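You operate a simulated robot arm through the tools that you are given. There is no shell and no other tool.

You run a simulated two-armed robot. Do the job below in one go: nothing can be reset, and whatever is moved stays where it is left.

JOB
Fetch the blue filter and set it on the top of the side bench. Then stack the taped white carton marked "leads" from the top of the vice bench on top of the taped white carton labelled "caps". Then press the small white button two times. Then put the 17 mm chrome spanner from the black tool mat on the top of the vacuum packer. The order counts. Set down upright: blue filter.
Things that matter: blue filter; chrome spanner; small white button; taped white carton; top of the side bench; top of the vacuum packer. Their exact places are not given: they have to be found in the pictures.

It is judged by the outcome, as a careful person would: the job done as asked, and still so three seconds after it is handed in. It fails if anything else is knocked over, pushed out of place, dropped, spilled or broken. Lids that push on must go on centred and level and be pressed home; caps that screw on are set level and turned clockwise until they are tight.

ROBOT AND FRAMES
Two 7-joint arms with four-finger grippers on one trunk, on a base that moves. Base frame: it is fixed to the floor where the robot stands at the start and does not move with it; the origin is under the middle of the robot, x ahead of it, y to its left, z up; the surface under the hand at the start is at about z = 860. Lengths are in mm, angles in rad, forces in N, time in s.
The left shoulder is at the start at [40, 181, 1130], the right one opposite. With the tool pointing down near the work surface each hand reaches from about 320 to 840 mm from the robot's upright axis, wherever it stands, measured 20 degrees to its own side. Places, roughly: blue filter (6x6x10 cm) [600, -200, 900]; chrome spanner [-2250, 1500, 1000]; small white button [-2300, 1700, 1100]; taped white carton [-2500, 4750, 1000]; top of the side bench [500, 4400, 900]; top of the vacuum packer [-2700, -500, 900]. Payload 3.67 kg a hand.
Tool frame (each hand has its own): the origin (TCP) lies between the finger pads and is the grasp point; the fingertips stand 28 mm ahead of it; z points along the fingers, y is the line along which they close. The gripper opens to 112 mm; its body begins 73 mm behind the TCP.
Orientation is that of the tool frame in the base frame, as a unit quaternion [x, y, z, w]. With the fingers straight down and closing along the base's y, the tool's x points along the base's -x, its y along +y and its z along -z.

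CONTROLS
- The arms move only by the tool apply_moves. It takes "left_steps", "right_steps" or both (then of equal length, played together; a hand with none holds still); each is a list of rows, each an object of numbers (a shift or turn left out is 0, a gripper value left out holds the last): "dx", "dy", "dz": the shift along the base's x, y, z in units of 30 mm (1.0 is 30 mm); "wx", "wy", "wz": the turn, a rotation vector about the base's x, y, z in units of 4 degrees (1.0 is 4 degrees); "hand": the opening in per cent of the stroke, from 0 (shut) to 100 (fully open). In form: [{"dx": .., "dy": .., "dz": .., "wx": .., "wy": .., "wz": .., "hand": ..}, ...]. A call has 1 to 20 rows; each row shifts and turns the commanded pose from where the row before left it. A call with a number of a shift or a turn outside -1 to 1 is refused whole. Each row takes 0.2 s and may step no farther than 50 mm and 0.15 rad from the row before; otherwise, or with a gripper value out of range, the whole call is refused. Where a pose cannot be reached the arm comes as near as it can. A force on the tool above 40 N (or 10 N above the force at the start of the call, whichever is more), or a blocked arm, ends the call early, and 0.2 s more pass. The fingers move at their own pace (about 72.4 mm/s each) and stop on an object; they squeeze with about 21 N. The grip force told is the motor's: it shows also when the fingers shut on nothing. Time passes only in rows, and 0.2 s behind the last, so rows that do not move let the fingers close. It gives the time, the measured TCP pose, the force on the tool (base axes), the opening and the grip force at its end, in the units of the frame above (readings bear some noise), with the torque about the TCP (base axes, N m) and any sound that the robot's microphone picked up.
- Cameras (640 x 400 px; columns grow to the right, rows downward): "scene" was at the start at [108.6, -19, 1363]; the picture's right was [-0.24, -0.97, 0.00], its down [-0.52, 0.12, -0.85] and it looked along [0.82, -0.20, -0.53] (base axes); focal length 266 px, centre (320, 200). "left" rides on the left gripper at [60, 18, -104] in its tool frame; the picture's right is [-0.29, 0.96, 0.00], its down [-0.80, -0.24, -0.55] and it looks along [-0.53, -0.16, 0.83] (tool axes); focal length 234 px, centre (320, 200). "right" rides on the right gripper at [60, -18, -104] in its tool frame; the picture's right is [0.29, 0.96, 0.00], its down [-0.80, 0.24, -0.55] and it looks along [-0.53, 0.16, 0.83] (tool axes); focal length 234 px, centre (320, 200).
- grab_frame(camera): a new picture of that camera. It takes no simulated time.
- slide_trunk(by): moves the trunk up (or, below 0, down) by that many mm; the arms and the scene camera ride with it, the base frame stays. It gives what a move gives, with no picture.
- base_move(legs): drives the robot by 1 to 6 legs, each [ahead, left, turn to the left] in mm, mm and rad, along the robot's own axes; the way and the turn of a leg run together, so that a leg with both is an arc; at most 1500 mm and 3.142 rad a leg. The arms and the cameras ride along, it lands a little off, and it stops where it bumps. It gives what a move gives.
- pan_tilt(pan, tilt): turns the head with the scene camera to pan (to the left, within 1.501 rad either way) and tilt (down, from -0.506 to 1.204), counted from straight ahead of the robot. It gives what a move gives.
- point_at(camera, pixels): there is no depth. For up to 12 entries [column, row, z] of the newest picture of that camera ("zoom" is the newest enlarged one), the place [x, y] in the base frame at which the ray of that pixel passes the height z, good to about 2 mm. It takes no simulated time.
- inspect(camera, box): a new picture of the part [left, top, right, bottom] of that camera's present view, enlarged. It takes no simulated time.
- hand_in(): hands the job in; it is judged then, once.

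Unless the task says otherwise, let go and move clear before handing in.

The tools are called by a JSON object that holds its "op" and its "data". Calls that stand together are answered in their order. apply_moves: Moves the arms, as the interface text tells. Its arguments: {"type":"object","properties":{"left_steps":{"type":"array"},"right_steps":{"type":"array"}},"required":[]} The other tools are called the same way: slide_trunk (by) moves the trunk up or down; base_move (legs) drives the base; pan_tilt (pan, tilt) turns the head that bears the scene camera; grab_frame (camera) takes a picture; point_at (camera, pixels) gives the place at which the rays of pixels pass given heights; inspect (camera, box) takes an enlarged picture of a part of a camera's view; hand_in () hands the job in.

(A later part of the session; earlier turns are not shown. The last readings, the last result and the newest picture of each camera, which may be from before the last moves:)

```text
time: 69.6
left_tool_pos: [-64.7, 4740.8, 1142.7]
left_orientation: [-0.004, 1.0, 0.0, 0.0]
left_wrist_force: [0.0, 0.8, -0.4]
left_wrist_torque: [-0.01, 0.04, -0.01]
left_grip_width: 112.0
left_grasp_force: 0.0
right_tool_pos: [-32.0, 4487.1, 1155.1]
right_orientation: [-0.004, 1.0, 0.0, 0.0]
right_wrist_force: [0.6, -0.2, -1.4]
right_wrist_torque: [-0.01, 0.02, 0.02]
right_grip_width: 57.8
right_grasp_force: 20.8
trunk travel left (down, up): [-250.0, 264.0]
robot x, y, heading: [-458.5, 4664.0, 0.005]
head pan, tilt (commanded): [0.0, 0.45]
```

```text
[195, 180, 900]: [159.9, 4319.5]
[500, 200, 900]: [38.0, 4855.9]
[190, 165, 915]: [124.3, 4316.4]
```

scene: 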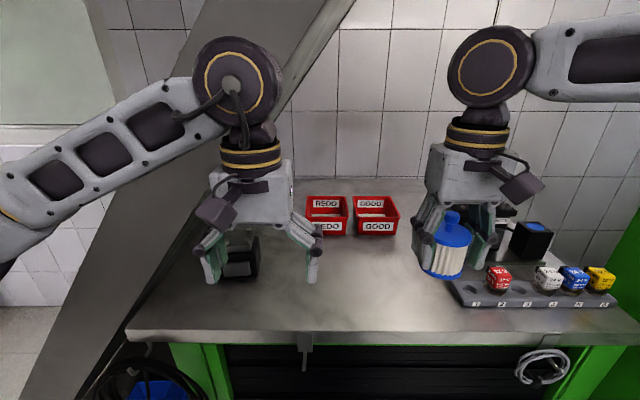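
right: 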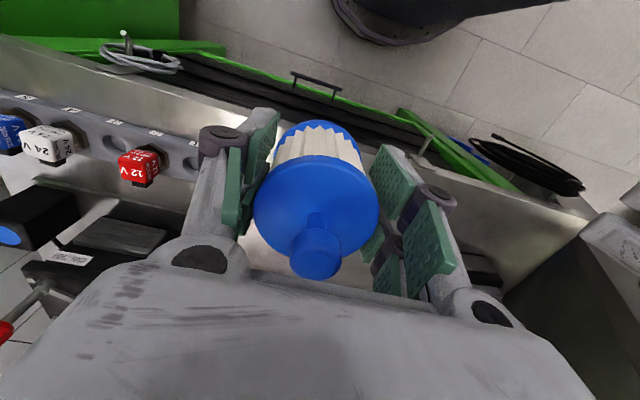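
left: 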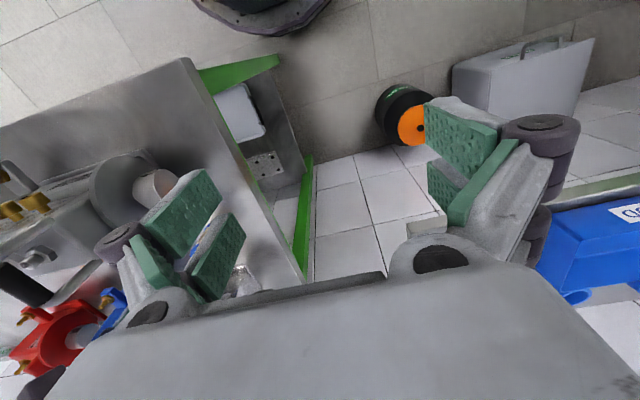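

The target spot is about [150,4560], well clear of the rack end at y≈4340 and the bins at x≥370. I'll move over it and lower to about 20 mm above the expected contact.

{"op": "apply_moves", "data": {"right_steps": [{"dx": 0.87, "dy": 0.35, "hand": 20}, {"dx": 0.87, "dy": 0.35}, {"dx": 0.87, "dy": 0.35}, {"dx": 0.87, "dy": 0.35}, {"dx": 0.87, "dy": 0.35}, {"dx": 0.87, "dy": 0.35}, {"dx": 0.87, "dy": 0.35}, {"dz": -0.9}, {"dz": -0.9}, {"dz": -0.9}, {"dz": -0.9}, {"dz": -0.9}, {"dz": -0.9}, {"dz": -0.6}, {}]}}

{"op": "grab_frame", "data": {"camera": "scene"}}

{"op": "grab_frame", "data": {"camera": "right"}}

```text
time: 72.8
left_tool_pos: [-64.9, 4739.9, 1142.7]
left_orientation: [-0.003, 1.0, 0.0, 0.0]
left_wrist_force: [-0.4, 0.7, 0.0]
left_wrist_torque: [0.04, -0.04, 0.01]
left_grip_width: 111.8
left_grasp_force: 0.1
right_tool_pos: [112.2, 4543.2, 973.0]
right_orientation: [-0.004, 1.0, -0.001, 0.0]
right_wrist_force: [0.0, 0.0, -1.5]
right_wrist_torque: [0.01, 0.02, -0.02]
right_grip_width: 57.8
right_grasp_force: 21.1
right hand out of reach, approached as far as the arm can: row 6, 7
trunk travel left (down, up): [-250.0, 264.0]
robot x, y, heading: [-454.1, 4666.1, 0.009]
head pan, tilt (commanded): [0.0, 0.45]
```

```text
taken
```

scene: 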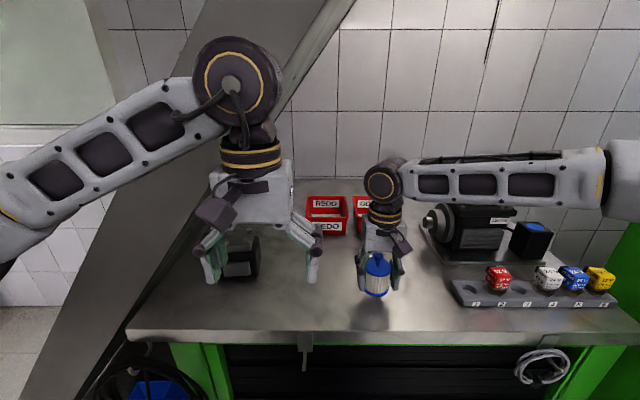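

```text
taken
```

right: 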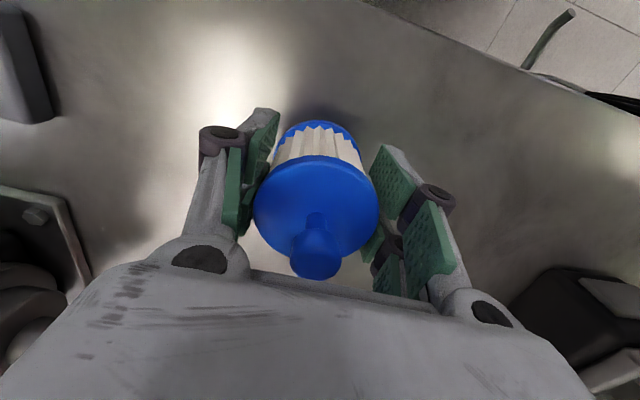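

The hand is at [112,4543,973], about 100 mm inside the front edge, which is good enough. I'll lower in small steps and watch the force for contact.

{"op": "apply_moves", "data": {"right_steps": [{"dz": -0.3}, {"dz": -0.2}, {}]}}

{"op": "inspect", "data": {"camera": "scene", "box": [320, 220, 440, 320]}}

```text
time: 73.6
left_tool_pos: [-64.7, 4741.9, 1142.9]
left_orientation: [-0.003, 1.0, 0.0, -0.001]
left_wrist_force: [0.2, -0.7, -0.9]
left_wrist_torque: [0.03, -0.02, 0.02]
left_grip_width: 112.1
left_grasp_force: 0.0
right_tool_pos: [113.2, 4540.6, 958.2]
right_orientation: [-0.004, 1.0, -0.001, 0.0]
right_wrist_force: [0.2, -0.4, -0.9]
right_wrist_torque: [0.03, 0.02, -0.01]
right_grip_width: 58.0
right_grasp_force: 21.2
trunk travel left (down, up): [-250.0, 264.0]
robot x, y, heading: [-454.6, 4665.6, 0.009]
head pan, tilt (commanded): [0.0, 0.45]
```

```text
4.00 times, centred on (380, 270) of scene
```

zoom: 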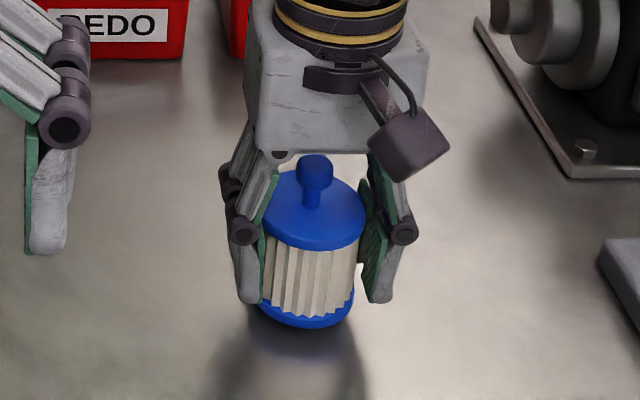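

{"op": "apply_moves", "data": {"right_steps": [{"dz": -0.15}, {"dz": -0.12}, {}]}}

{"op": "inspect", "data": {"camera": "scene", "box": [320, 220, 440, 320]}}

```text
time: 74.4
left_tool_pos: [-64.1, 4741.1, 1140.5]
left_orientation: [-0.004, 1.0, 0.0, 0.0]
left_wrist_force: [0.4, 0.4, 1.0]
left_wrist_torque: [-0.01, -0.02, 0.01]
left_grip_width: 112.1
left_grasp_force: 0.1
right_tool_pos: [112.9, 4540.9, 951.1]
right_orientation: [-0.004, 1.0, 0.0, 0.0]
right_wrist_force: [-0.1, 0.1, -1.9]
right_wrist_torque: [0.01, 0.0, 0.02]
right_grip_width: 57.9
right_grasp_force: 20.6
trunk travel left (down, up): [-250.0, 264.0]
robot x, y, heading: [-452.2, 4663.3, 0.008]
head pan, tilt (commanded): [0.0, 0.45]
```

```text
4.00 times, centred on (380, 270) of scene
```

zoom: 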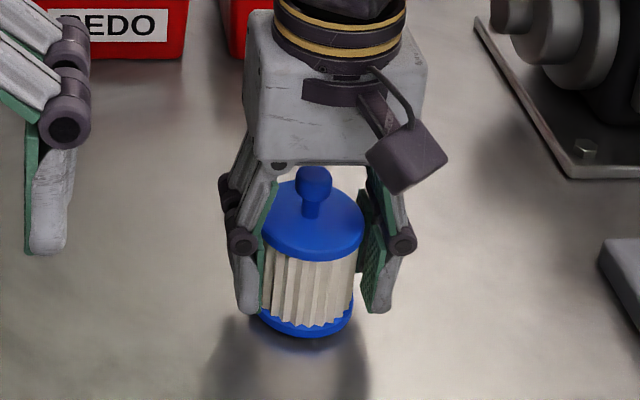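

The force is still at free-hanging level (-1.9 N), so it's not touching yet. I'll keep stepping down a few millimetres at a time.

{"op": "apply_moves", "data": {"right_steps": [{"dz": -0.12}, {}]}}

{"op": "apply_moves", "data": {"right_steps": [{"dz": -0.1}, {}]}}

{"op": "apply_moves", "data": {"right_steps": [{"dz": -0.1}, {}]}}

{"op": "inspect", "data": {"camera": "scene", "box": [320, 220, 440, 320]}}

```text
time: 75.0
left_tool_pos: [-64.4, 4740.4, 1140.8]
left_orientation: [-0.004, 1.0, 0.0, 0.0]
left_wrist_force: [-0.1, 1.1, 0.2]
left_wrist_torque: [0.03, -0.01, -0.01]
left_grip_width: 111.8
left_grasp_force: 0.1
right_tool_pos: [112.6, 4540.3, 946.6]
right_orientation: [-0.005, 1.0, 0.0, 0.0]
right_wrist_force: [-1.2, 0.0, -1.8]
right_wrist_torque: [0.02, 0.02, -0.04]
right_grip_width: 57.8
right_grasp_force: 20.7
trunk travel left (down, up): [-250.0, 264.0]
robot x, y, heading: [-455.8, 4660.7, 0.007]
head pan, tilt (commanded): [0.0, 0.45]
```

```text
time: 75.6
left_tool_pos: [-65.5, 4740.8, 1142.9]
left_orientation: [-0.003, 1.0, 0.0, 0.001]
left_wrist_force: [0.6, 0.7, 0.5]
left_wrist_torque: [-0.02, 0.01, 0.03]
left_grip_width: 112.2
left_grasp_force: 0.0
right_tool_pos: [113.4, 4541.0, 945.1]
right_orientation: [-0.004, 1.0, 0.001, 0.001]
right_wrist_force: [0.2, -0.6, 10.0]
right_wrist_torque: [0.05, 0.29, -0.03]
right_grip_width: 57.9
right_grasp_force: 21.6
trunk travel left (down, up): [-250.0, 264.0]
robot x, y, heading: [-456.1, 4660.0, 0.006]
head pan, tilt (commanded): [0.0, 0.45]
```

```text
time: 76.2
left_tool_pos: [-65.3, 4741.6, 1141.9]
left_orientation: [-0.004, 1.0, 0.0, 0.001]
left_wrist_force: [0.1, -0.4, -0.9]
left_wrist_torque: [0.0, -0.03, -0.02]
left_grip_width: 112.1
left_grasp_force: 0.0
right_tool_pos: [112.5, 4538.9, 942.4]
right_orientation: [-0.004, 1.0, 0.0, 0.002]
right_wrist_force: [3.9, 0.3, 15.4]
right_wrist_torque: [0.01, -0.25, -0.06]
right_grip_width: 58.4
right_grasp_force: 21.3
trunk travel left (down, up): [-250.0, 264.0]
robot x, y, heading: [-456.2, 4662.0, 0.006]
head pan, tilt (commanded): [0.0, 0.45]
```

```text
4.00 times, centred on (380, 270) of scene
```

zoom: 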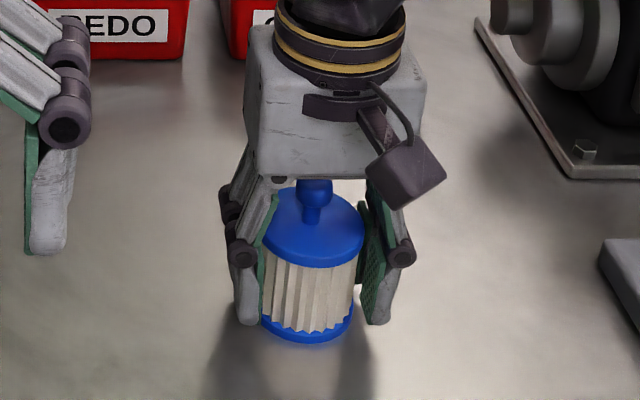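

Contact is made: +15 N upward and the base rests on the bench. I'll open the fingers and check that the filter stands.

{"op": "apply_moves", "data": {"right_steps": [{"dz": 0.04}, {"hand": 60}, {"hand": 100}, {}, {}]}}

{"op": "inspect", "data": {"camera": "scene", "box": [320, 220, 440, 320]}}

{"op": "grab_frame", "data": {"camera": "right"}}

```text
time: 77.4
left_tool_pos: [-65.0, 4742.3, 1141.9]
left_orientation: [-0.003, 1.0, -0.001, -0.001]
left_wrist_force: [-0.7, 0.6, 0.5]
left_wrist_torque: [0.02, -0.01, 0.02]
left_grip_width: 111.8
left_grasp_force: 0.2
right_tool_pos: [111.3, 4540.2, 942.3]
right_orientation: [-0.005, 1.0, 0.0, 0.0]
right_wrist_force: [-0.1, 0.0, -0.5]
right_wrist_torque: [-0.03, -0.03, 0.0]
right_grip_width: 112.0
right_grasp_force: 0.0
trunk travel left (down, up): [-250.0, 264.0]
robot x, y, heading: [-453.4, 4665.5, 0.007]
head pan, tilt (commanded): [0.0, 0.45]
```

```text
4.00 times, centred on (380, 270) of scene
```

zoom: 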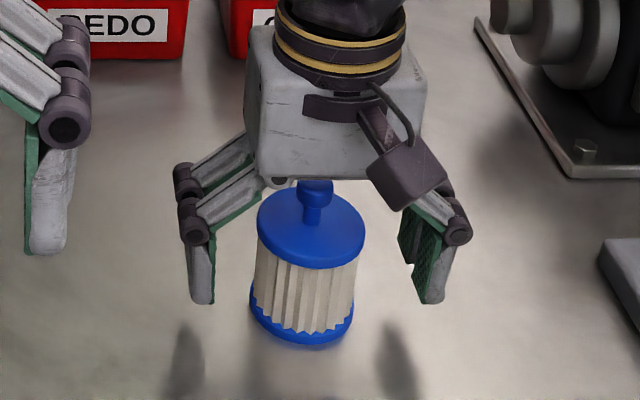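

```text
taken
```

right: 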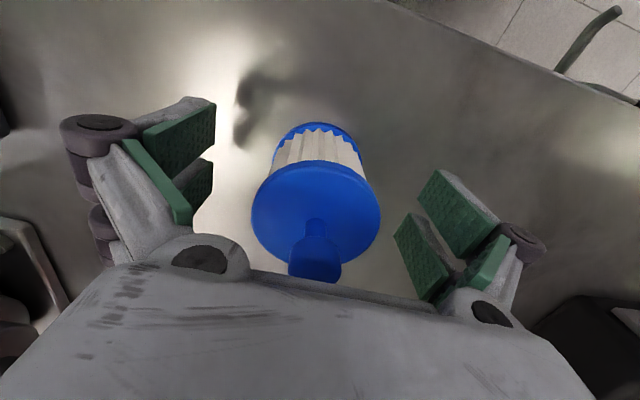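

The filter stands upright on its own between the open fingers. I'll raise straight up past its knob and then draw the hand back.

{"op": "apply_moves", "data": {"right_steps": [{"dz": 0.4}, {"dz": 0.8}, {"dz": 1}, {"dz": 1}, {"dz": 1}, {"dz": 1}, {"dx": -1, "dz": 0.5}, {"dx": -1, "dz": 0.5}, {"dx": -1}, {"dx": -1}, {"dx": -1, "dy": -0.5}, {"dx": -0.5, "dy": -0.5}]}}

{"op": "grab_frame", "data": {"camera": "scene"}}

```text
time: 80.0
left_tool_pos: [-65.4, 4741.6, 1141.3]
left_orientation: [-0.003, 1.0, 0.0, 0.0]
left_wrist_force: [-0.5, -0.8, 1.0]
left_wrist_torque: [0.04, -0.01, 0.02]
left_grip_width: 111.9
left_grasp_force: 0.0
right_tool_pos: [-51.2, 4509.0, 1126.7]
right_orientation: [-0.005, 1.0, 0.0, 0.0]
right_wrist_force: [0.1, 0.1, 0.0]
right_wrist_torque: [0.01, 0.02, 0.05]
right_grip_width: 112.1
right_grasp_force: 0.1
trunk travel left (down, up): [-250.0, 264.0]
robot x, y, heading: [-456.8, 4662.8, 0.006]
head pan, tilt (commanded): [0.0, 0.45]
```

```text
taken
```

scene: 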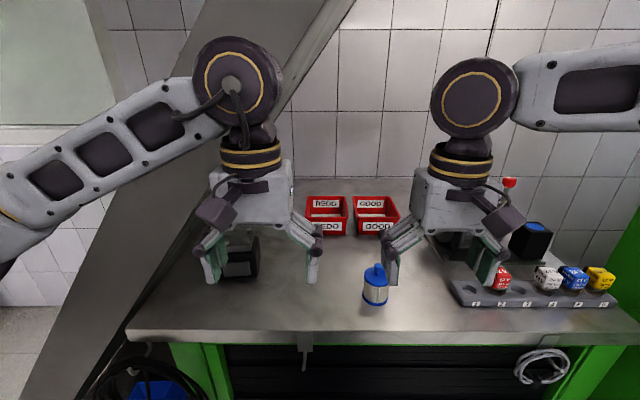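

The filter stands upright on the side bench at (376,288). Next I'll back out and turn around to face the vice bench on the opposite wall.

{"op": "base_move", "data": {"legs": [[-700, 0, 0], [0, 0, 1.57], [0, 0, 1.57]]}}

{"op": "pan_tilt", "data": {"pan": 0, "tilt": 0.4}}

{"op": "grab_frame", "data": {"camera": "scene"}}

```text
time: 92.6
left_tool_pos: [-1528.6, 4543.3, 1142.1]
left_orientation: [0.999, 0.054, 0.0, 0.001]
left_wrist_force: [-0.1, -0.1, 0.2]
left_wrist_torque: [-0.02, -0.01, -0.01]
left_grip_width: 111.8
left_grasp_force: 0.1
right_tool_pos: [-1566.0, 4771.4, 1126.8]
right_orientation: [0.999, 0.054, -0.001, 0.001]
right_wrist_force: [0.1, 0.0, 0.7]
right_wrist_torque: [0.01, -0.01, -0.01]
right_grip_width: 112.1
right_grasp_force: 0.0
trunk travel left (down, up): [-250.0, 264.0]
robot x, y, heading: [-1146.0, 4659.2, -3.032]
head pan, tilt (commanded): [0.0, 0.45]
```

```text
time: 93.2
left_tool_pos: [-1529.8, 4543.7, 1141.6]
left_orientation: [0.999, 0.054, 0.0, 0.0]
left_wrist_force: [0.0, -0.3, -0.2]
left_wrist_torque: [0.03, -0.02, -0.01]
left_grip_width: 112.0
left_grasp_force: 0.0
right_tool_pos: [-1565.6, 4772.8, 1127.4]
right_orientation: [0.999, 0.054, 0.0, 0.0]
right_wrist_force: [-0.3, 0.1, 0.0]
right_wrist_torque: [0.01, 0.0, 0.03]
right_grip_width: 112.0
right_grasp_force: 0.1
trunk travel left (down, up): [-250.0, 264.0]
robot x, y, heading: [-1145.4, 4660.0, -3.034]
head pan, tilt (commanded): [0.0, 0.4]
```

```text
taken
```

scene: 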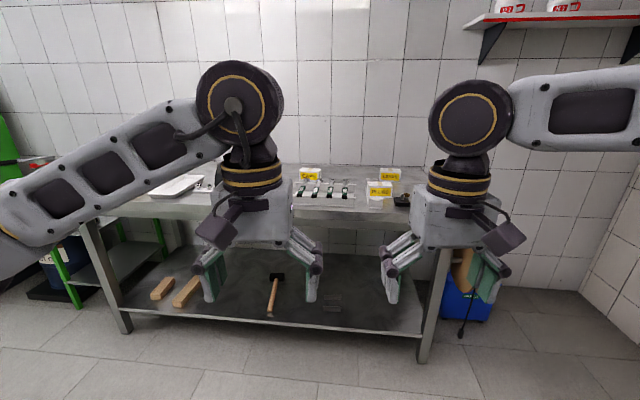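

White cartons with yellow labels are visible at about (310,175), (380,190) and (390,172). I'll square up the heading and zoom in on them.

{"op": "base_move", "data": {"legs": [[200, 0, -0.107]]}}

{"op": "grab_frame", "data": {"camera": "scene"}}

{"op": "inspect", "data": {"camera": "scene", "box": [240, 140, 440, 240]}}

```text
time: 94.8
left_tool_pos: [-1738.3, 4574.7, 1142.5]
left_orientation: [1.0, -0.001, 0.0, 0.0]
left_wrist_force: [0.1, 1.1, 0.9]
left_wrist_torque: [-0.01, -0.01, 0.0]
left_grip_width: 111.8
left_grasp_force: 0.0
right_tool_pos: [-1751.0, 4806.7, 1126.6]
right_orientation: [1.0, 0.001, 0.0, 0.0]
right_wrist_force: [0.2, -0.1, 0.5]
right_wrist_torque: [-0.02, -0.04, 0.03]
right_grip_width: 112.0
right_grasp_force: 0.1
trunk travel left (down, up): [-250.0, 264.0]
robot x, y, heading: [-1344.2, 4648.3, 3.141]
head pan, tilt (commanded): [0.0, 0.4]
```

```text
taken
```

scene: 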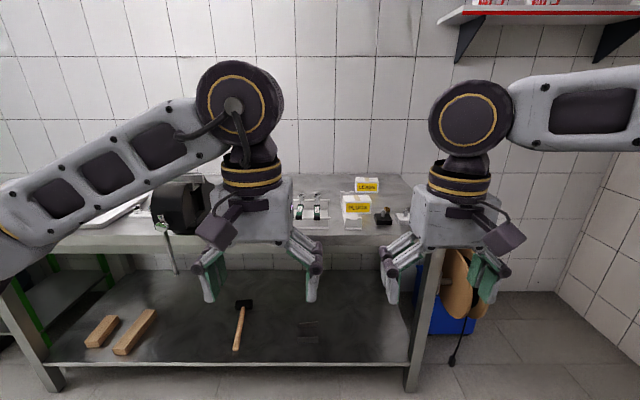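

```text
3.20 times, centred on (340, 190) of scene
```

zoom: 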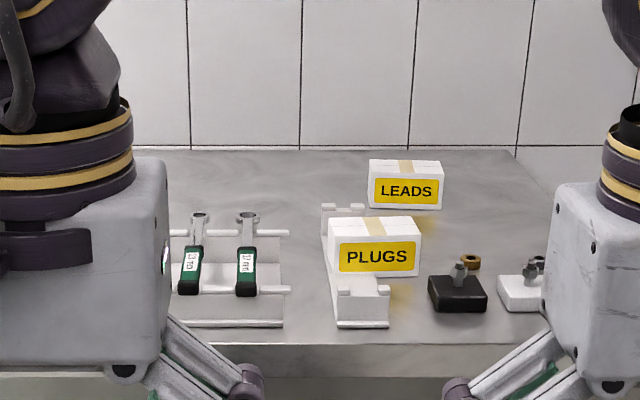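

I can read "LEADS" on the back carton and "PLUGS" on the front one. The third carton is hidden behind my left hand, so I'll swing the left hand outwards to see the rest of the bench.

{"op": "apply_moves", "data": {"left_steps": [{"dy": -1}, {"dy": -1}, {"dy": -1}, {"dy": -1}, {"dy": -1}, {"dy": -1}]}}

{"op": "grab_frame", "data": {"camera": "scene"}}

{"op": "inspect", "data": {"camera": "scene", "box": [200, 150, 420, 260]}}

```text
time: 96.2
left_tool_pos: [-1738.3, 4392.4, 1138.1]
left_orientation: [1.0, -0.001, -0.001, -0.001]
left_wrist_force: [0.3, -0.4, -0.4]
left_wrist_torque: [0.01, 0.01, -0.01]
left_grip_width: 112.0
left_grasp_force: 0.0
right_tool_pos: [-1749.0, 4806.1, 1128.0]
right_orientation: [1.0, -0.001, 0.0, -0.001]
right_wrist_force: [0.7, -0.3, -0.4]
right_wrist_torque: [0.04, 0.02, 0.03]
right_grip_width: 112.0
right_grasp_force: 0.0
trunk travel left (down, up): [-250.0, 264.0]
robot x, y, heading: [-1348.0, 4648.4, 3.142]
head pan, tilt (commanded): [0.0, 0.4]
```

```text
taken
```

scene: 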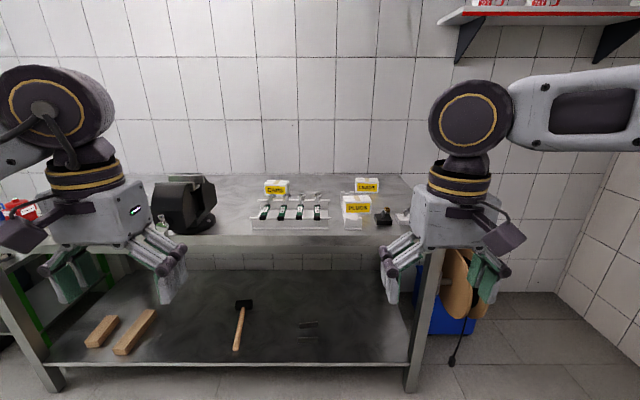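

```text
2.91 times, centred on (310, 205) of scene
```

zoom: 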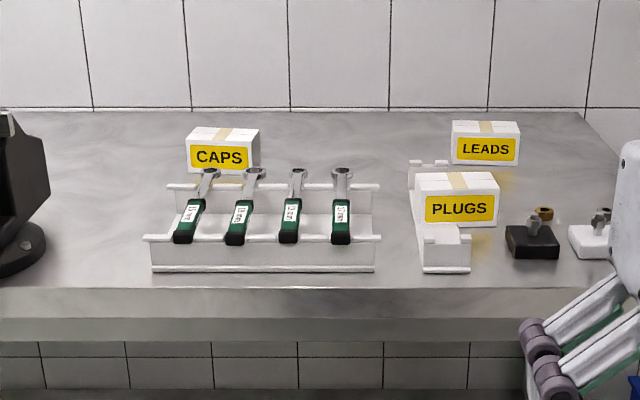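

All three cartons are in view: CAPS at zoom (222,148) behind the wrench rack, LEADS at (485,143) at the back right, and PLUGS at (457,200). I'll measure the bench and carton positions.

{"op": "point_at", "data": {"camera": "zoom", "pixels": [[310, 288, 900], [310, 312, 860], [222, 172, 900], [187, 175, 900], [260, 172, 900], [485, 165, 900], [452, 165, 900], [519, 165, 900], [485, 112, 900], [450, 225, 900], [440, 272, 900], [260, 272, 900]]}}

{"op": "point_at", "data": {"camera": "scene", "pixels": [[412, 388, 0], [55, 390, 0], [415, 300, 600]]}}

```text
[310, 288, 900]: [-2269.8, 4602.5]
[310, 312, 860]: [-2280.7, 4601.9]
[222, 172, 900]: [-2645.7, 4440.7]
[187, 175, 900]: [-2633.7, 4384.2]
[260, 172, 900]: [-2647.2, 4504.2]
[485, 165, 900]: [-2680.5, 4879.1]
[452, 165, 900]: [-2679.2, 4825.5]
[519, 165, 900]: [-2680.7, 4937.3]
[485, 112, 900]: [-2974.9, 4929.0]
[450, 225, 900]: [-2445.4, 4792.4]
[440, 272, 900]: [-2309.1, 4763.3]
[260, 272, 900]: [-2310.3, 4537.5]
```

```text
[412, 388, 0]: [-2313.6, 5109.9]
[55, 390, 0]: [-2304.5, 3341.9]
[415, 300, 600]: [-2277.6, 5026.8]
```

The bench's front edge is at x≈-2270 and its back at x≈-2975, so the cartons sit about 400 mm deep. I'll raise and tuck in the left hand to keep clear of the vice, then drive closer.

{"op": "apply_moves", "data": {"left_steps": [{"dz": 1, "dy": 0.5}, {"dz": 1, "dy": 0.5}, {"dz": 1, "dy": 0.5}, {"dz": 0.5, "dy": 0.5, "dx": 0.5}, {"dx": 0.5, "dy": 0.5}]}}

{"op": "base_move", "data": {"legs": [[350, 0, 0]]}}

{"op": "pan_tilt", "data": {"pan": 0, "tilt": 0.55}}

{"op": "grab_frame", "data": {"camera": "scene"}}

```text
time: 97.4
left_tool_pos: [-1709.2, 4469.9, 1247.2]
left_orientation: [1.0, -0.001, 0.0, 0.0]
left_wrist_force: [0.4, 0.0, 0.4]
left_wrist_torque: [-0.02, 0.02, -0.01]
left_grip_width: 112.0
left_grasp_force: 0.0
right_tool_pos: [-1749.6, 4807.1, 1127.1]
right_orientation: [1.0, 0.0, 0.0, 0.0]
right_wrist_force: [-0.1, 0.0, -0.2]
right_wrist_torque: [0.0, -0.02, -0.01]
right_grip_width: 111.8
right_grasp_force: 0.1
trunk travel left (down, up): [-250.0, 264.0]
robot x, y, heading: [-1341.8, 4652.2, 3.14]
head pan, tilt (commanded): [0.0, 0.4]
```

```text
time: 99.8
left_tool_pos: [-2066.8, 4471.1, 1245.9]
left_orientation: [1.0, -0.002, 0.0, 0.0]
left_wrist_force: [0.3, 0.3, 0.6]
left_wrist_torque: [0.02, 0.01, 0.0]
left_grip_width: 112.0
left_grasp_force: 0.1
right_tool_pos: [-2104.4, 4807.6, 1127.7]
right_orientation: [1.0, 0.0, 0.0, 0.0]
right_wrist_force: [0.0, 0.0, 0.4]
right_wrist_torque: [0.03, 0.03, -0.02]
right_grip_width: 111.9
right_grasp_force: 0.2
trunk travel left (down, up): [-250.0, 264.0]
robot x, y, heading: [-1698.4, 4648.6, 3.136]
head pan, tilt (commanded): [0.0, 0.4]
```

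```text
time: 100.5
left_tool_pos: [-2066.4, 4472.2, 1247.6]
left_orientation: [1.0, -0.002, 0.001, 0.0]
left_wrist_force: [-0.2, 0.1, -0.6]
left_wrist_torque: [0.01, -0.04, 0.01]
left_grip_width: 111.9
left_grasp_force: 0.0
right_tool_pos: [-2105.2, 4807.3, 1125.4]
right_orientation: [1.0, -0.001, 0.0, -0.001]
right_wrist_force: [-0.5, -0.1, 0.3]
right_wrist_torque: [-0.01, 0.02, 0.02]
right_grip_width: 112.0
right_grasp_force: 0.0
trunk travel left (down, up): [-250.0, 264.0]
robot x, y, heading: [-1703.5, 4652.8, 3.131]
head pan, tilt (commanded): [0.0, 0.55]
```

```text
taken
```

scene: 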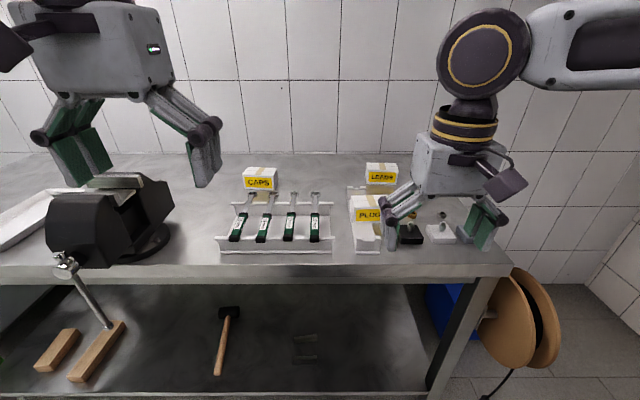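

{"op": "inspect", "data": {"camera": "scene", "box": [210, 145, 450, 275]}}

{"op": "point_at", "data": {"camera": "scene", "pixels": [[320, 265, 900], [320, 280, 860], [275, 252, 900], [100, 260, 900], [55, 255, 900], [380, 186, 900], [260, 190, 900]]}}

```text
2.67 times, centred on (330, 210) of scene
```

zoom: 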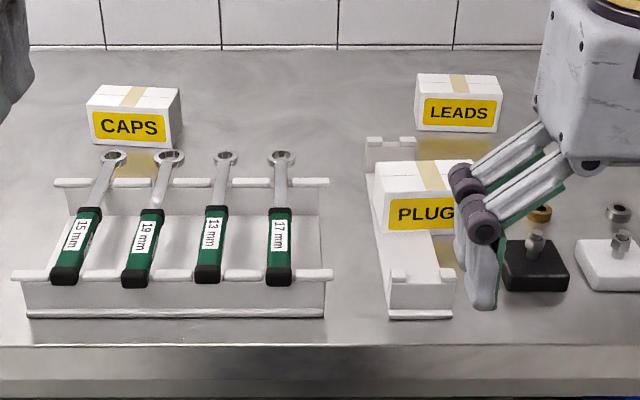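

```text
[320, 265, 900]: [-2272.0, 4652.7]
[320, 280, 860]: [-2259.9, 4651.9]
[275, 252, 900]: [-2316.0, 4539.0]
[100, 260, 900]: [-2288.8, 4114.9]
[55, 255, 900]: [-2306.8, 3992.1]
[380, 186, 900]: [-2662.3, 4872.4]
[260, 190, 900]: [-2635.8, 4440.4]
```

I'll zoom in tightly on the LEADS and CAPS cartons to get their corners and heights.

{"op": "inspect", "data": {"camera": "scene", "box": [355, 155, 415, 195]}}

{"op": "point_at", "data": {"camera": "zoom", "pixels": [[320, 320, 900], [100, 300, 900], [100, 320, 900], [450, 300, 900], [450, 320, 900]]}}

{"op": "inspect", "data": {"camera": "scene", "box": [230, 155, 290, 195]}}

```text
10.00 times, centred on (385, 175) of scene
```

zoom: 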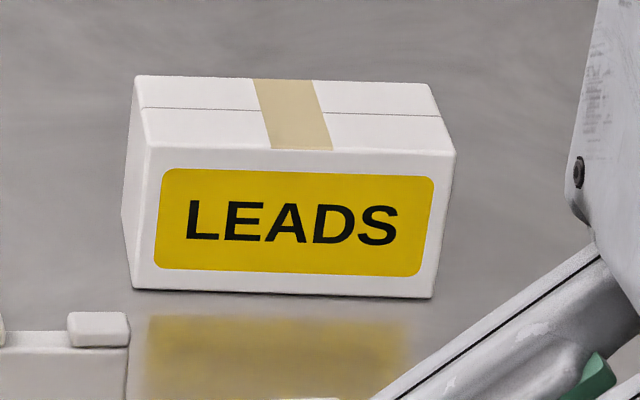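

```text
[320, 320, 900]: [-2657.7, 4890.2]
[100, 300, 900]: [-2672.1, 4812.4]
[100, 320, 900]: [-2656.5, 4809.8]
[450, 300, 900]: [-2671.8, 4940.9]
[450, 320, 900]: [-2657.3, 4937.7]
```

```text
10.00 times, centred on (260, 175) of scene
```

zoom: 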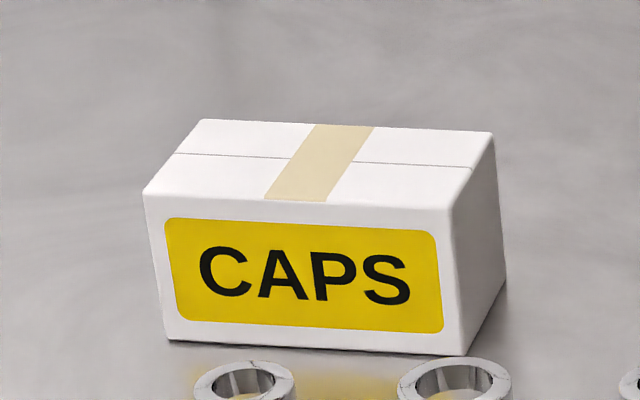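

LEADS measures roughly 110 wide × 60 deep × 60 high, with its front-bottom edge at about x≈-2680 and y≈4825-4934. I need to grip it front to back, so I'll drive 230 mm closer to bring it within reach.

{"op": "base_move", "data": {"legs": [[230, 0, 0.01]]}}

{"op": "grab_frame", "data": {"camera": "scene"}}

{"op": "grab_frame", "data": {"camera": "right"}}

```text
time: 102.3
left_tool_pos: [-2295.9, 4469.0, 1247.0]
left_orientation: [1.0, 0.003, -0.001, 0.0]
left_wrist_force: [-0.4, 0.7, -1.0]
left_wrist_torque: [0.03, -0.02, -0.03]
left_grip_width: 111.7
left_grasp_force: 0.0
right_tool_pos: [-2337.0, 4805.6, 1128.2]
right_orientation: [1.0, 0.003, 0.0, 0.0]
right_wrist_force: [0.4, -0.5, 0.5]
right_wrist_torque: [0.02, -0.01, -0.01]
right_grip_width: 111.8
right_grasp_force: 0.1
trunk travel left (down, up): [-250.0, 264.0]
robot x, y, heading: [-1930.8, 4648.2, -3.136]
head pan, tilt (commanded): [0.0, 0.55]
```

```text
taken
```

scene: 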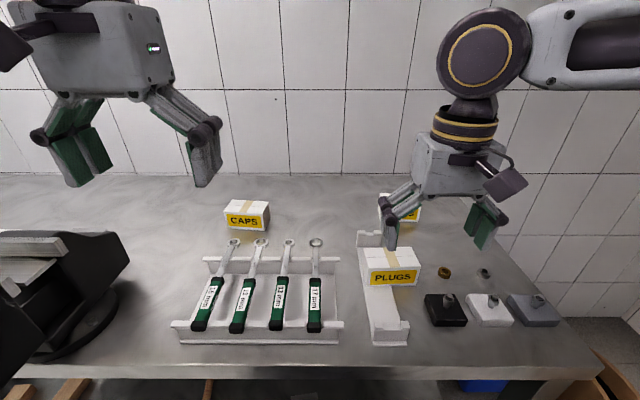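

```text
taken
```

right: 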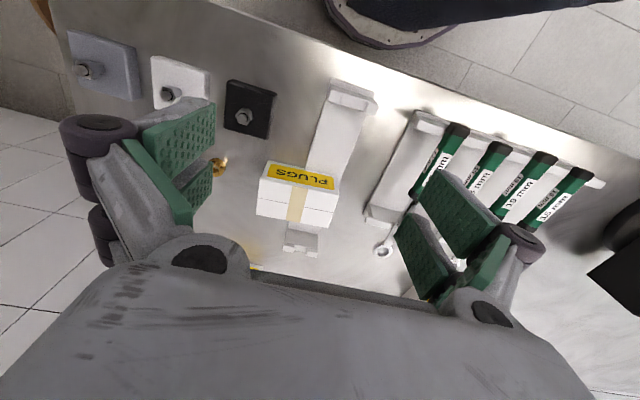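

I'm now at x≈-1931, with CAPS in full view at (247,215) and LEADS partly behind the right hand. I'll raise the trunk 100 mm for better reach, then zoom in on CAPS for its corners.

{"op": "slide_trunk", "data": {"by": 100}}

{"op": "grab_frame", "data": {"camera": "scene"}}

{"op": "inspect", "data": {"camera": "scene", "box": [200, 190, 440, 350]}}

```text
time: 103.6
left_tool_pos: [-2295.5, 4469.4, 1346.0]
left_orientation: [1.0, 0.002, 0.0, 0.0]
left_wrist_force: [-0.2, -0.3, 0.1]
left_wrist_torque: [0.03, 0.02, 0.02]
left_grip_width: 112.0
left_grasp_force: 0.1
right_tool_pos: [-2336.9, 4805.0, 1226.9]
right_orientation: [1.0, 0.003, 0.0, 0.0]
right_wrist_force: [-0.2, 0.2, -0.1]
right_wrist_torque: [-0.03, -0.01, 0.03]
right_grip_width: 112.3
right_grasp_force: 0.0
trunk travel left (down, up): [-350.0, 164.0]
robot x, y, heading: [-1936.3, 4648.0, -3.139]
head pan, tilt (commanded): [0.0, 0.55]
```

```text
taken
```

scene: 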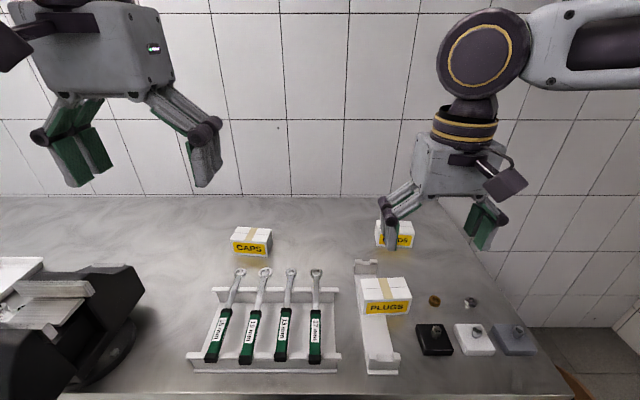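

```text
2.50 times, centred on (320, 270) of scene
```

zoom: 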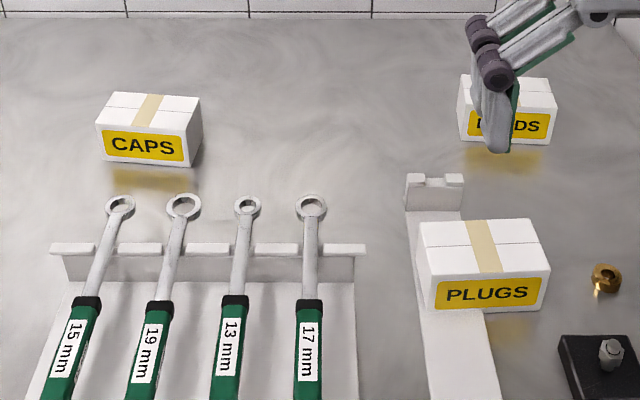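

CAPS is fully visible and stands alone behind the spanner rack. I'll now yaw the right hand about 90° so its fingers close front to back on the carton.

{"op": "apply_moves", "data": {"right_steps": [{"wz": 1}, {"wz": 1}, {"wz": 1}, {"wz": 1}, {"wz": 1}, {"wz": 1}, {"wz": 1}, {"wz": 1}, {"wz": 1}, {"wz": 1}, {"wz": 1}, {"wz": 1}, {"wz": 1}, {"wz": 1}, {"wz": 1}, {"wz": 1}, {"wz": 1}, {"wz": 1}, {"wz": 1}, {"wz": 1}]}}

{"op": "grab_frame", "data": {"camera": "scene"}}

{"op": "grab_frame", "data": {"camera": "right"}}

```text
time: 107.8
left_tool_pos: [-2295.6, 4469.1, 1347.2]
left_orientation: [1.0, 0.002, 0.0, 0.0]
left_wrist_force: [-0.7, 0.4, 0.3]
left_wrist_torque: [-0.01, 0.02, 0.01]
left_grip_width: 112.1
left_grasp_force: 0.1
right_tool_pos: [-2336.7, 4804.8, 1226.2]
right_orientation: [0.764, 0.646, -0.001, 0.0]
right_wrist_force: [-0.6, 0.0, -0.8]
right_wrist_torque: [0.02, -0.02, 0.0]
right_grip_width: 111.8
right_grasp_force: 0.0
trunk travel left (down, up): [-350.0, 164.0]
robot x, y, heading: [-1929.9, 4648.9, -3.144]
head pan, tilt (commanded): [0.0, 0.55]
```

```text
taken
```

scene: 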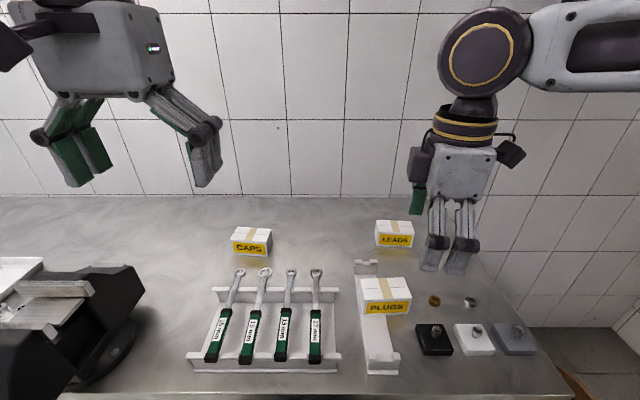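

```text
taken
```

right: 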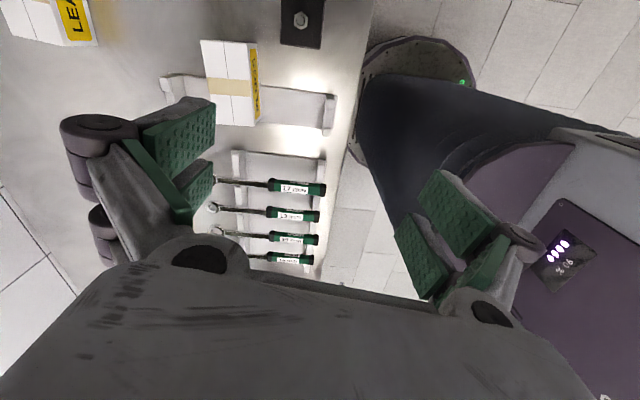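

The yaw is at about 80° and LEADS is now fully visible at (394,234). I'll zoom in on both cartons and measure their corners for yaw and position.

{"op": "inspect", "data": {"camera": "scene", "box": [364, 212, 424, 252]}}

{"op": "inspect", "data": {"camera": "scene", "box": [222, 222, 282, 262]}}

```text
10.00 times, centred on (394, 232) of scene
```

zoom: 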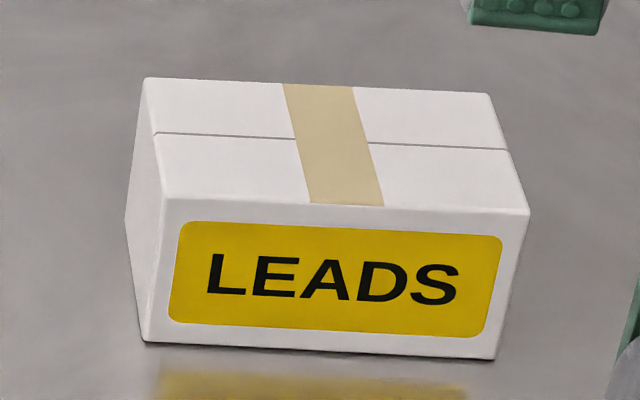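

```text
10.00 times, centred on (252, 242) of scene
```

zoom: 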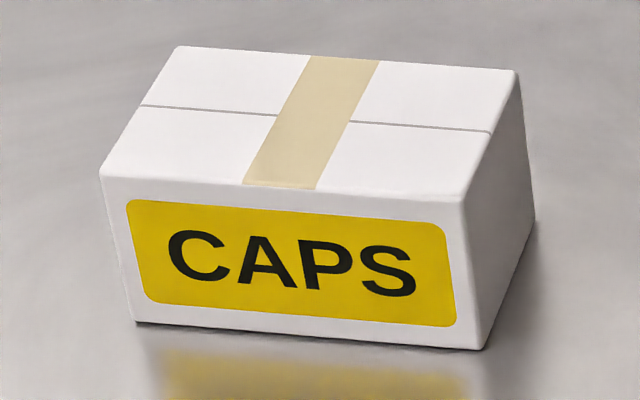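

Now I'll project these corners: the bottom ones at the bench height and the top ones at a trial top height.

{"op": "point_at", "data": {"camera": "scene", "pixels": [[376.6, 246.1, 900], [411.4, 247.8, 900], [374.7, 234.0, 900], [378.5, 232.7, 960], [414.9, 233.2, 960], [376.6, 220.0, 960], [411.0, 221.5, 960]]}}

{"op": "point_at", "data": {"camera": "scene", "pixels": [[233.6, 254.4, 900], [268.2, 256.9, 900], [273.3, 244.0, 900], [230.1, 239.2, 960], [266.0, 242.2, 960], [271.7, 229.2, 960], [237.8, 226.7, 960]]}}

```text
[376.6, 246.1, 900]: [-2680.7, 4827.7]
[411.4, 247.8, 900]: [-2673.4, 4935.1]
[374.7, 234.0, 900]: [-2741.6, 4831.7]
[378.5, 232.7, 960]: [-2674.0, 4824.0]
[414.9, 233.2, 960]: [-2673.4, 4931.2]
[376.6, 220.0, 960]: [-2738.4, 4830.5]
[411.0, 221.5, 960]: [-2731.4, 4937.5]
```

```text
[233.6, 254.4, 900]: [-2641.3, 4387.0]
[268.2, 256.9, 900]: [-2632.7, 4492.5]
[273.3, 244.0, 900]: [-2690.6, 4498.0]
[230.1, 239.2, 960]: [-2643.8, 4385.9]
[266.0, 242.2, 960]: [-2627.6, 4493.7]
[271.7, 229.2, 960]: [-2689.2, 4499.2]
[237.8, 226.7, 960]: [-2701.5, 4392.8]
```

The corners agree well. LEADS is centred at [-2706,4882] with its long axis at 86.4°, CAPS at [-2666,4443] at 83.5°, and both tops are at z≈958. I'll move the right hand above LEADS, matching its yaw.

{"op": "apply_moves", "data": {"right_steps": [{"dx": -0.88, "dy": 0.183, "dz": -0.25, "wz": 0.107}, {"dx": -0.88, "dy": 0.183, "dz": -0.25, "wz": 0.107}, {"dx": -0.88, "dy": 0.183, "dz": -0.25, "wz": 0.107}, {"dx": -0.88, "dy": 0.183, "dz": -0.25, "wz": 0.107}, {"dx": -0.88, "dy": 0.183, "dz": -0.25, "wz": 0.107}, {"dx": -0.88, "dy": 0.183, "dz": -0.25, "wz": 0.107}, {"dx": -0.88, "dy": 0.183, "dz": -0.25, "wz": 0.107}, {"dx": -0.88, "dy": 0.183, "dz": -0.25, "wz": 0.107}, {"dx": -0.88, "dy": 0.183, "dz": -0.25, "wz": 0.107}, {"dx": -0.88, "dy": 0.183, "dz": -0.25, "wz": 0.107}, {"dx": -0.88, "dy": 0.183, "dz": -0.25, "wz": 0.107}, {"dx": -0.88, "dy": 0.183, "dz": -0.25, "wz": 0.107}, {"dx": -0.88, "dy": 0.183, "dz": -0.25, "wz": 0.107}, {"dx": -0.86, "dy": 0.183, "dz": -0.25, "wz": 0.107}, {}]}}

{"op": "grab_frame", "data": {"camera": "scene"}}

{"op": "grab_frame", "data": {"camera": "right"}}

```text
time: 111.0
left_tool_pos: [-2294.7, 4468.1, 1346.3]
left_orientation: [1.0, 0.002, -0.002, 0.0]
left_wrist_force: [0.2, 0.4, 0.0]
left_wrist_torque: [0.03, 0.0, -0.03]
left_grip_width: 112.2
left_grasp_force: 0.0
right_tool_pos: [-2633.7, 4918.7, 1120.5]
right_orientation: [0.729, 0.684, -0.001, -0.001]
right_wrist_force: [-0.1, 0.0, 0.0]
right_wrist_torque: [-0.01, 0.03, -0.01]
right_grip_width: 112.2
right_grasp_force: 0.0
right hand out of reach, approached as far as the arm can: row 11, 12, 13, 14
trunk travel left (down, up): [-350.0, 164.0]
robot x, y, heading: [-1935.3, 4645.4, -3.139]
head pan, tilt (commanded): [0.0, 0.55]
```

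```text
taken
```

scene: 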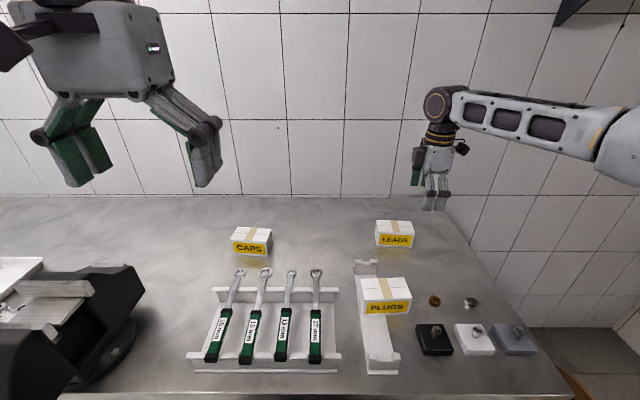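

```text
taken
```

right: 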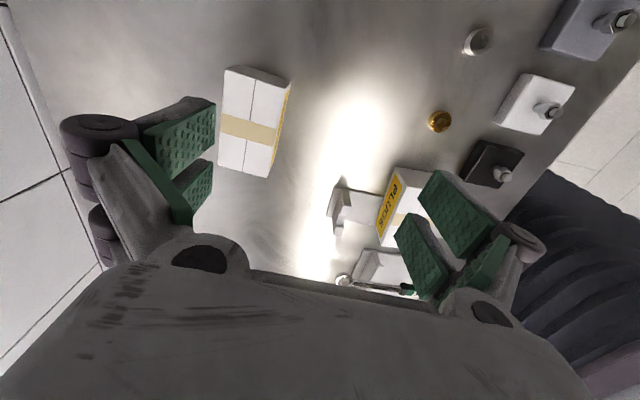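

At z≈1120 the arm ran out of reach at [-2634,4919]. Lower down it reaches further, so I'll descend to z≈1012, which is still above the carton tops, and then slide over LEADS.

{"op": "apply_moves", "data": {"right_steps": [{"dz": -0.9}, {"dz": -0.9}, {"dz": -0.9}, {"dz": -0.9}, {"dx": -0.6, "dy": -0.31}, {"dx": -0.6, "dy": -0.31}, {"dx": -0.6, "dy": -0.31}, {"dx": -0.6, "dy": -0.3}, {}]}}

{"op": "grab_frame", "data": {"camera": "right"}}

{"op": "inspect", "data": {"camera": "scene", "box": [340, 140, 500, 260]}}

```text
time: 113.0
left_tool_pos: [-2295.7, 4469.3, 1346.4]
left_orientation: [1.0, 0.001, -0.001, 0.0]
left_wrist_force: [-0.7, 0.3, -0.4]
left_wrist_torque: [-0.01, 0.02, 0.04]
left_grip_width: 112.0
left_grasp_force: 0.0
right_tool_pos: [-2623.1, 4919.3, 1027.3]
right_orientation: [0.73, 0.684, 0.0, -0.001]
right_wrist_force: [0.3, 0.2, 0.0]
right_wrist_torque: [-0.04, -0.05, -0.01]
right_grip_width: 112.1
right_grasp_force: 0.0
right hand out of reach, approached as far as the arm can: row 3, 4, 5, 6, 7, 8
trunk travel left (down, up): [-350.0, 164.0]
robot x, y, heading: [-1931.7, 4647.1, -3.143]
head pan, tilt (commanded): [0.0, 0.55]
```

```text
taken
```

right: 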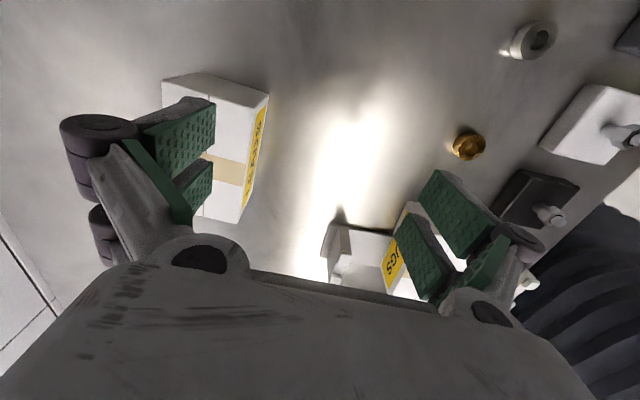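

```text
3.33 times, centred on (420, 200) of scene
```

zoom: 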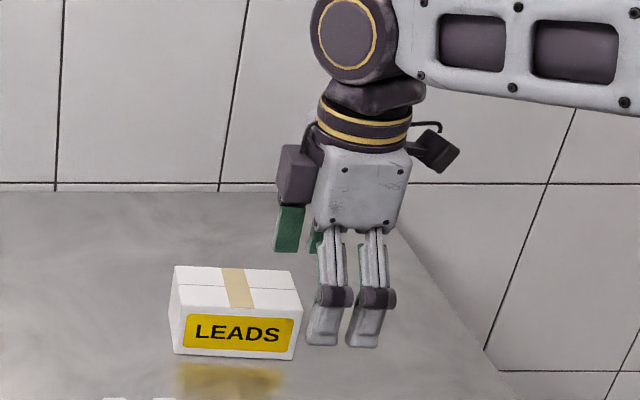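

The arm isn't fully stretched, so this yaw direction seems to be limiting the wrist. I'll raise and retreat a little, then turn the wrist the other way to the equivalent yaw of about -93.6°.

{"op": "apply_moves", "data": {"right_steps": [{"dz": 1, "wz": -1}, {"dz": 1, "wz": -1}, {"dz": 1, "wz": -1}, {"dz": 1, "wz": -1}, {"dx": 1, "dy": -0.5, "wz": -1}, {"dx": 1, "dy": -0.5, "wz": -1}, {"dx": 1, "dy": -0.5, "wz": -1}, {"dx": 1, "wz": -1}, {"dx": 1, "wz": -1}, {"dx": 1, "wz": -1}, {"dx": 1, "wz": -1}, {"wz": -1}, {"wz": -1}, {"wz": -1}, {"wz": -1}, {"wz": -1}, {"wz": -1}, {"wz": -1}, {"wz": -1}, {"wz": -1}]}}

{"op": "apply_moves", "data": {"right_steps": [{"wz": -1}, {"wz": -1}, {"wz": -1}, {"wz": -1}, {"wz": -1}, {"wz": -1}, {"wz": -1}, {"wz": -1}, {"wz": -1}, {"wz": -1}, {"wz": -1}, {"wz": -1}, {"wz": -1}, {"wz": -1}, {"wz": -1}, {"wz": -1}, {"wz": -1}, {"wz": -1}, {"wz": -1}, {"wz": -1}]}}

{"op": "apply_moves", "data": {"right_steps": [{"wz": -1}, {"wz": -1}, {"wz": -1}, {"wz": -1}, {"wz": -1}, {}]}}

{"op": "grab_frame", "data": {"camera": "scene"}}

```text
time: 117.2
left_tool_pos: [-2296.4, 4467.7, 1346.3]
left_orientation: [1.0, 0.002, -0.001, 0.0]
left_wrist_force: [0.2, 0.6, -1.0]
left_wrist_torque: [-0.03, -0.01, 0.01]
left_grip_width: 112.1
left_grasp_force: 0.1
right_tool_pos: [-2413.3, 4872.3, 1147.5]
right_orientation: [0.998, 0.055, 0.0, 0.0]
right_wrist_force: [-0.3, 0.7, 0.0]
right_wrist_torque: [0.02, -0.02, 0.0]
right_grip_width: 112.1
right_grasp_force: 0.0
trunk travel left (down, up): [-350.0, 164.0]
robot x, y, heading: [-1934.6, 4646.9, -3.137]
head pan, tilt (commanded): [0.0, 0.55]
```

```text
time: 121.4
left_tool_pos: [-2296.1, 4467.6, 1345.9]
left_orientation: [1.0, 0.003, -0.001, 0.001]
left_wrist_force: [0.5, -0.8, -0.1]
left_wrist_torque: [-0.03, -0.02, 0.04]
left_grip_width: 112.1
left_grasp_force: 0.1
right_tool_pos: [-2413.7, 4873.0, 1148.3]
right_orientation: [0.8, -0.601, 0.0, 0.0]
right_wrist_force: [1.0, -0.5, 0.2]
right_wrist_torque: [-0.02, -0.04, 0.0]
right_grip_width: 111.8
right_grasp_force: 0.0
trunk travel left (down, up): [-350.0, 164.0]
robot x, y, heading: [-1932.2, 4649.1, -3.136]
head pan, tilt (commanded): [0.0, 0.55]
```

```text
time: 122.8
left_tool_pos: [-2295.0, 4469.0, 1347.3]
left_orientation: [1.0, 0.002, -0.001, 0.0]
left_wrist_force: [-0.3, -0.3, -0.2]
left_wrist_torque: [0.01, 0.02, 0.01]
left_grip_width: 112.5
left_grasp_force: 0.0
right_tool_pos: [-2413.5, 4873.2, 1147.6]
right_orientation: [-0.684, 0.73, -0.001, 0.0]
right_wrist_force: [0.0, -0.1, -0.3]
right_wrist_torque: [-0.03, 0.04, 0.05]
right_grip_width: 111.9
right_grasp_force: 0.0
trunk travel left (down, up): [-350.0, 164.0]
robot x, y, heading: [-1935.3, 4650.2, -3.139]
head pan, tilt (commanded): [0.0, 0.55]
```

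```text
taken
```

scene: 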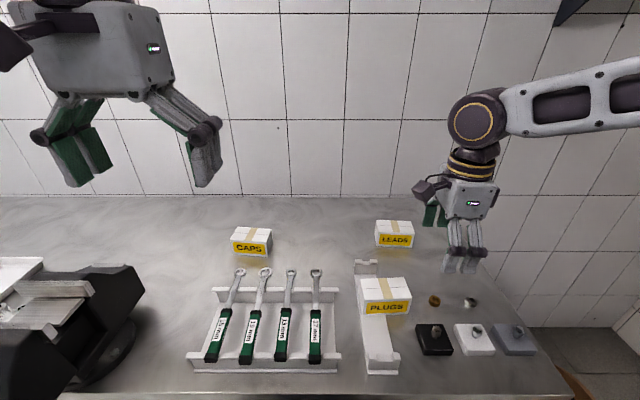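

The yaw is now -93.7°. I'll advance towards LEADS while lowering to about z≈1060.

{"op": "apply_moves", "data": {"right_steps": [{"dx": -0.97, "dy": 0.03, "dz": -0.3}, {"dx": -0.97, "dy": 0.03, "dz": -0.3}, {"dx": -0.97, "dy": 0.03, "dz": -0.3}, {"dx": -0.97, "dy": 0.03, "dz": -0.3}, {"dx": -0.97, "dy": 0.03, "dz": -0.3}, {"dx": -0.97, "dy": 0.03, "dz": -0.3}, {"dx": -0.97, "dy": 0.03, "dz": -0.3}, {"dx": -0.97, "dy": 0.03, "dz": -0.3}, {"dx": -0.97, "dy": 0.03, "dz": -0.3}, {"dx": -0.97, "dy": 0.03, "dz": -0.3}, {}]}}

{"op": "grab_frame", "data": {"camera": "right"}}

{"op": "inspect", "data": {"camera": "scene", "box": [340, 140, 500, 260]}}

```text
time: 125.2
left_tool_pos: [-2295.3, 4467.6, 1345.7]
left_orientation: [1.0, 0.002, -0.001, 0.001]
left_wrist_force: [0.3, -0.2, 0.1]
left_wrist_torque: [-0.01, 0.01, 0.0]
left_grip_width: 111.7
left_grasp_force: 0.1
right_tool_pos: [-2629.0, 4913.6, 1069.7]
right_orientation: [-0.684, 0.729, 0.002, -0.001]
right_wrist_force: [0.2, 0.8, -0.2]
right_wrist_torque: [0.0, 0.03, 0.0]
right_grip_width: 112.0
right_grasp_force: 0.0
right hand out of reach, approached as far as the arm can: row 8, 9, 10
trunk travel left (down, up): [-350.0, 164.0]
robot x, y, heading: [-1931.9, 4650.3, -3.14]
head pan, tilt (commanded): [0.0, 0.55]
```

```text
taken
```

right: 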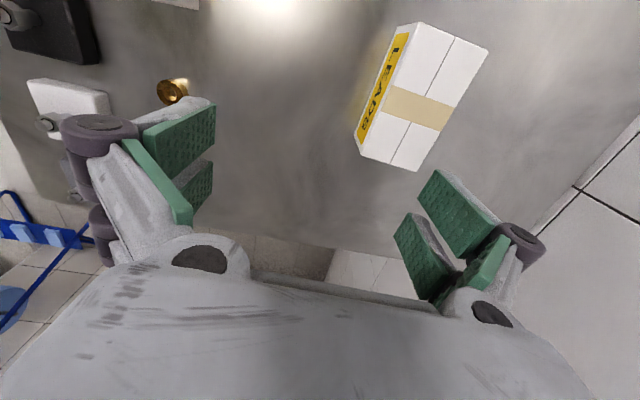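

```text
3.33 times, centred on (420, 200) of scene
```

zoom: 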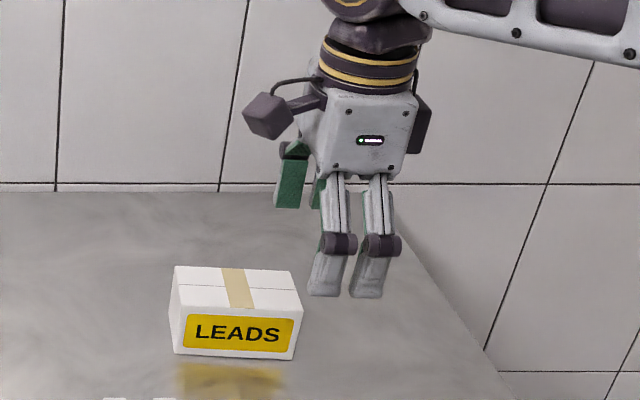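

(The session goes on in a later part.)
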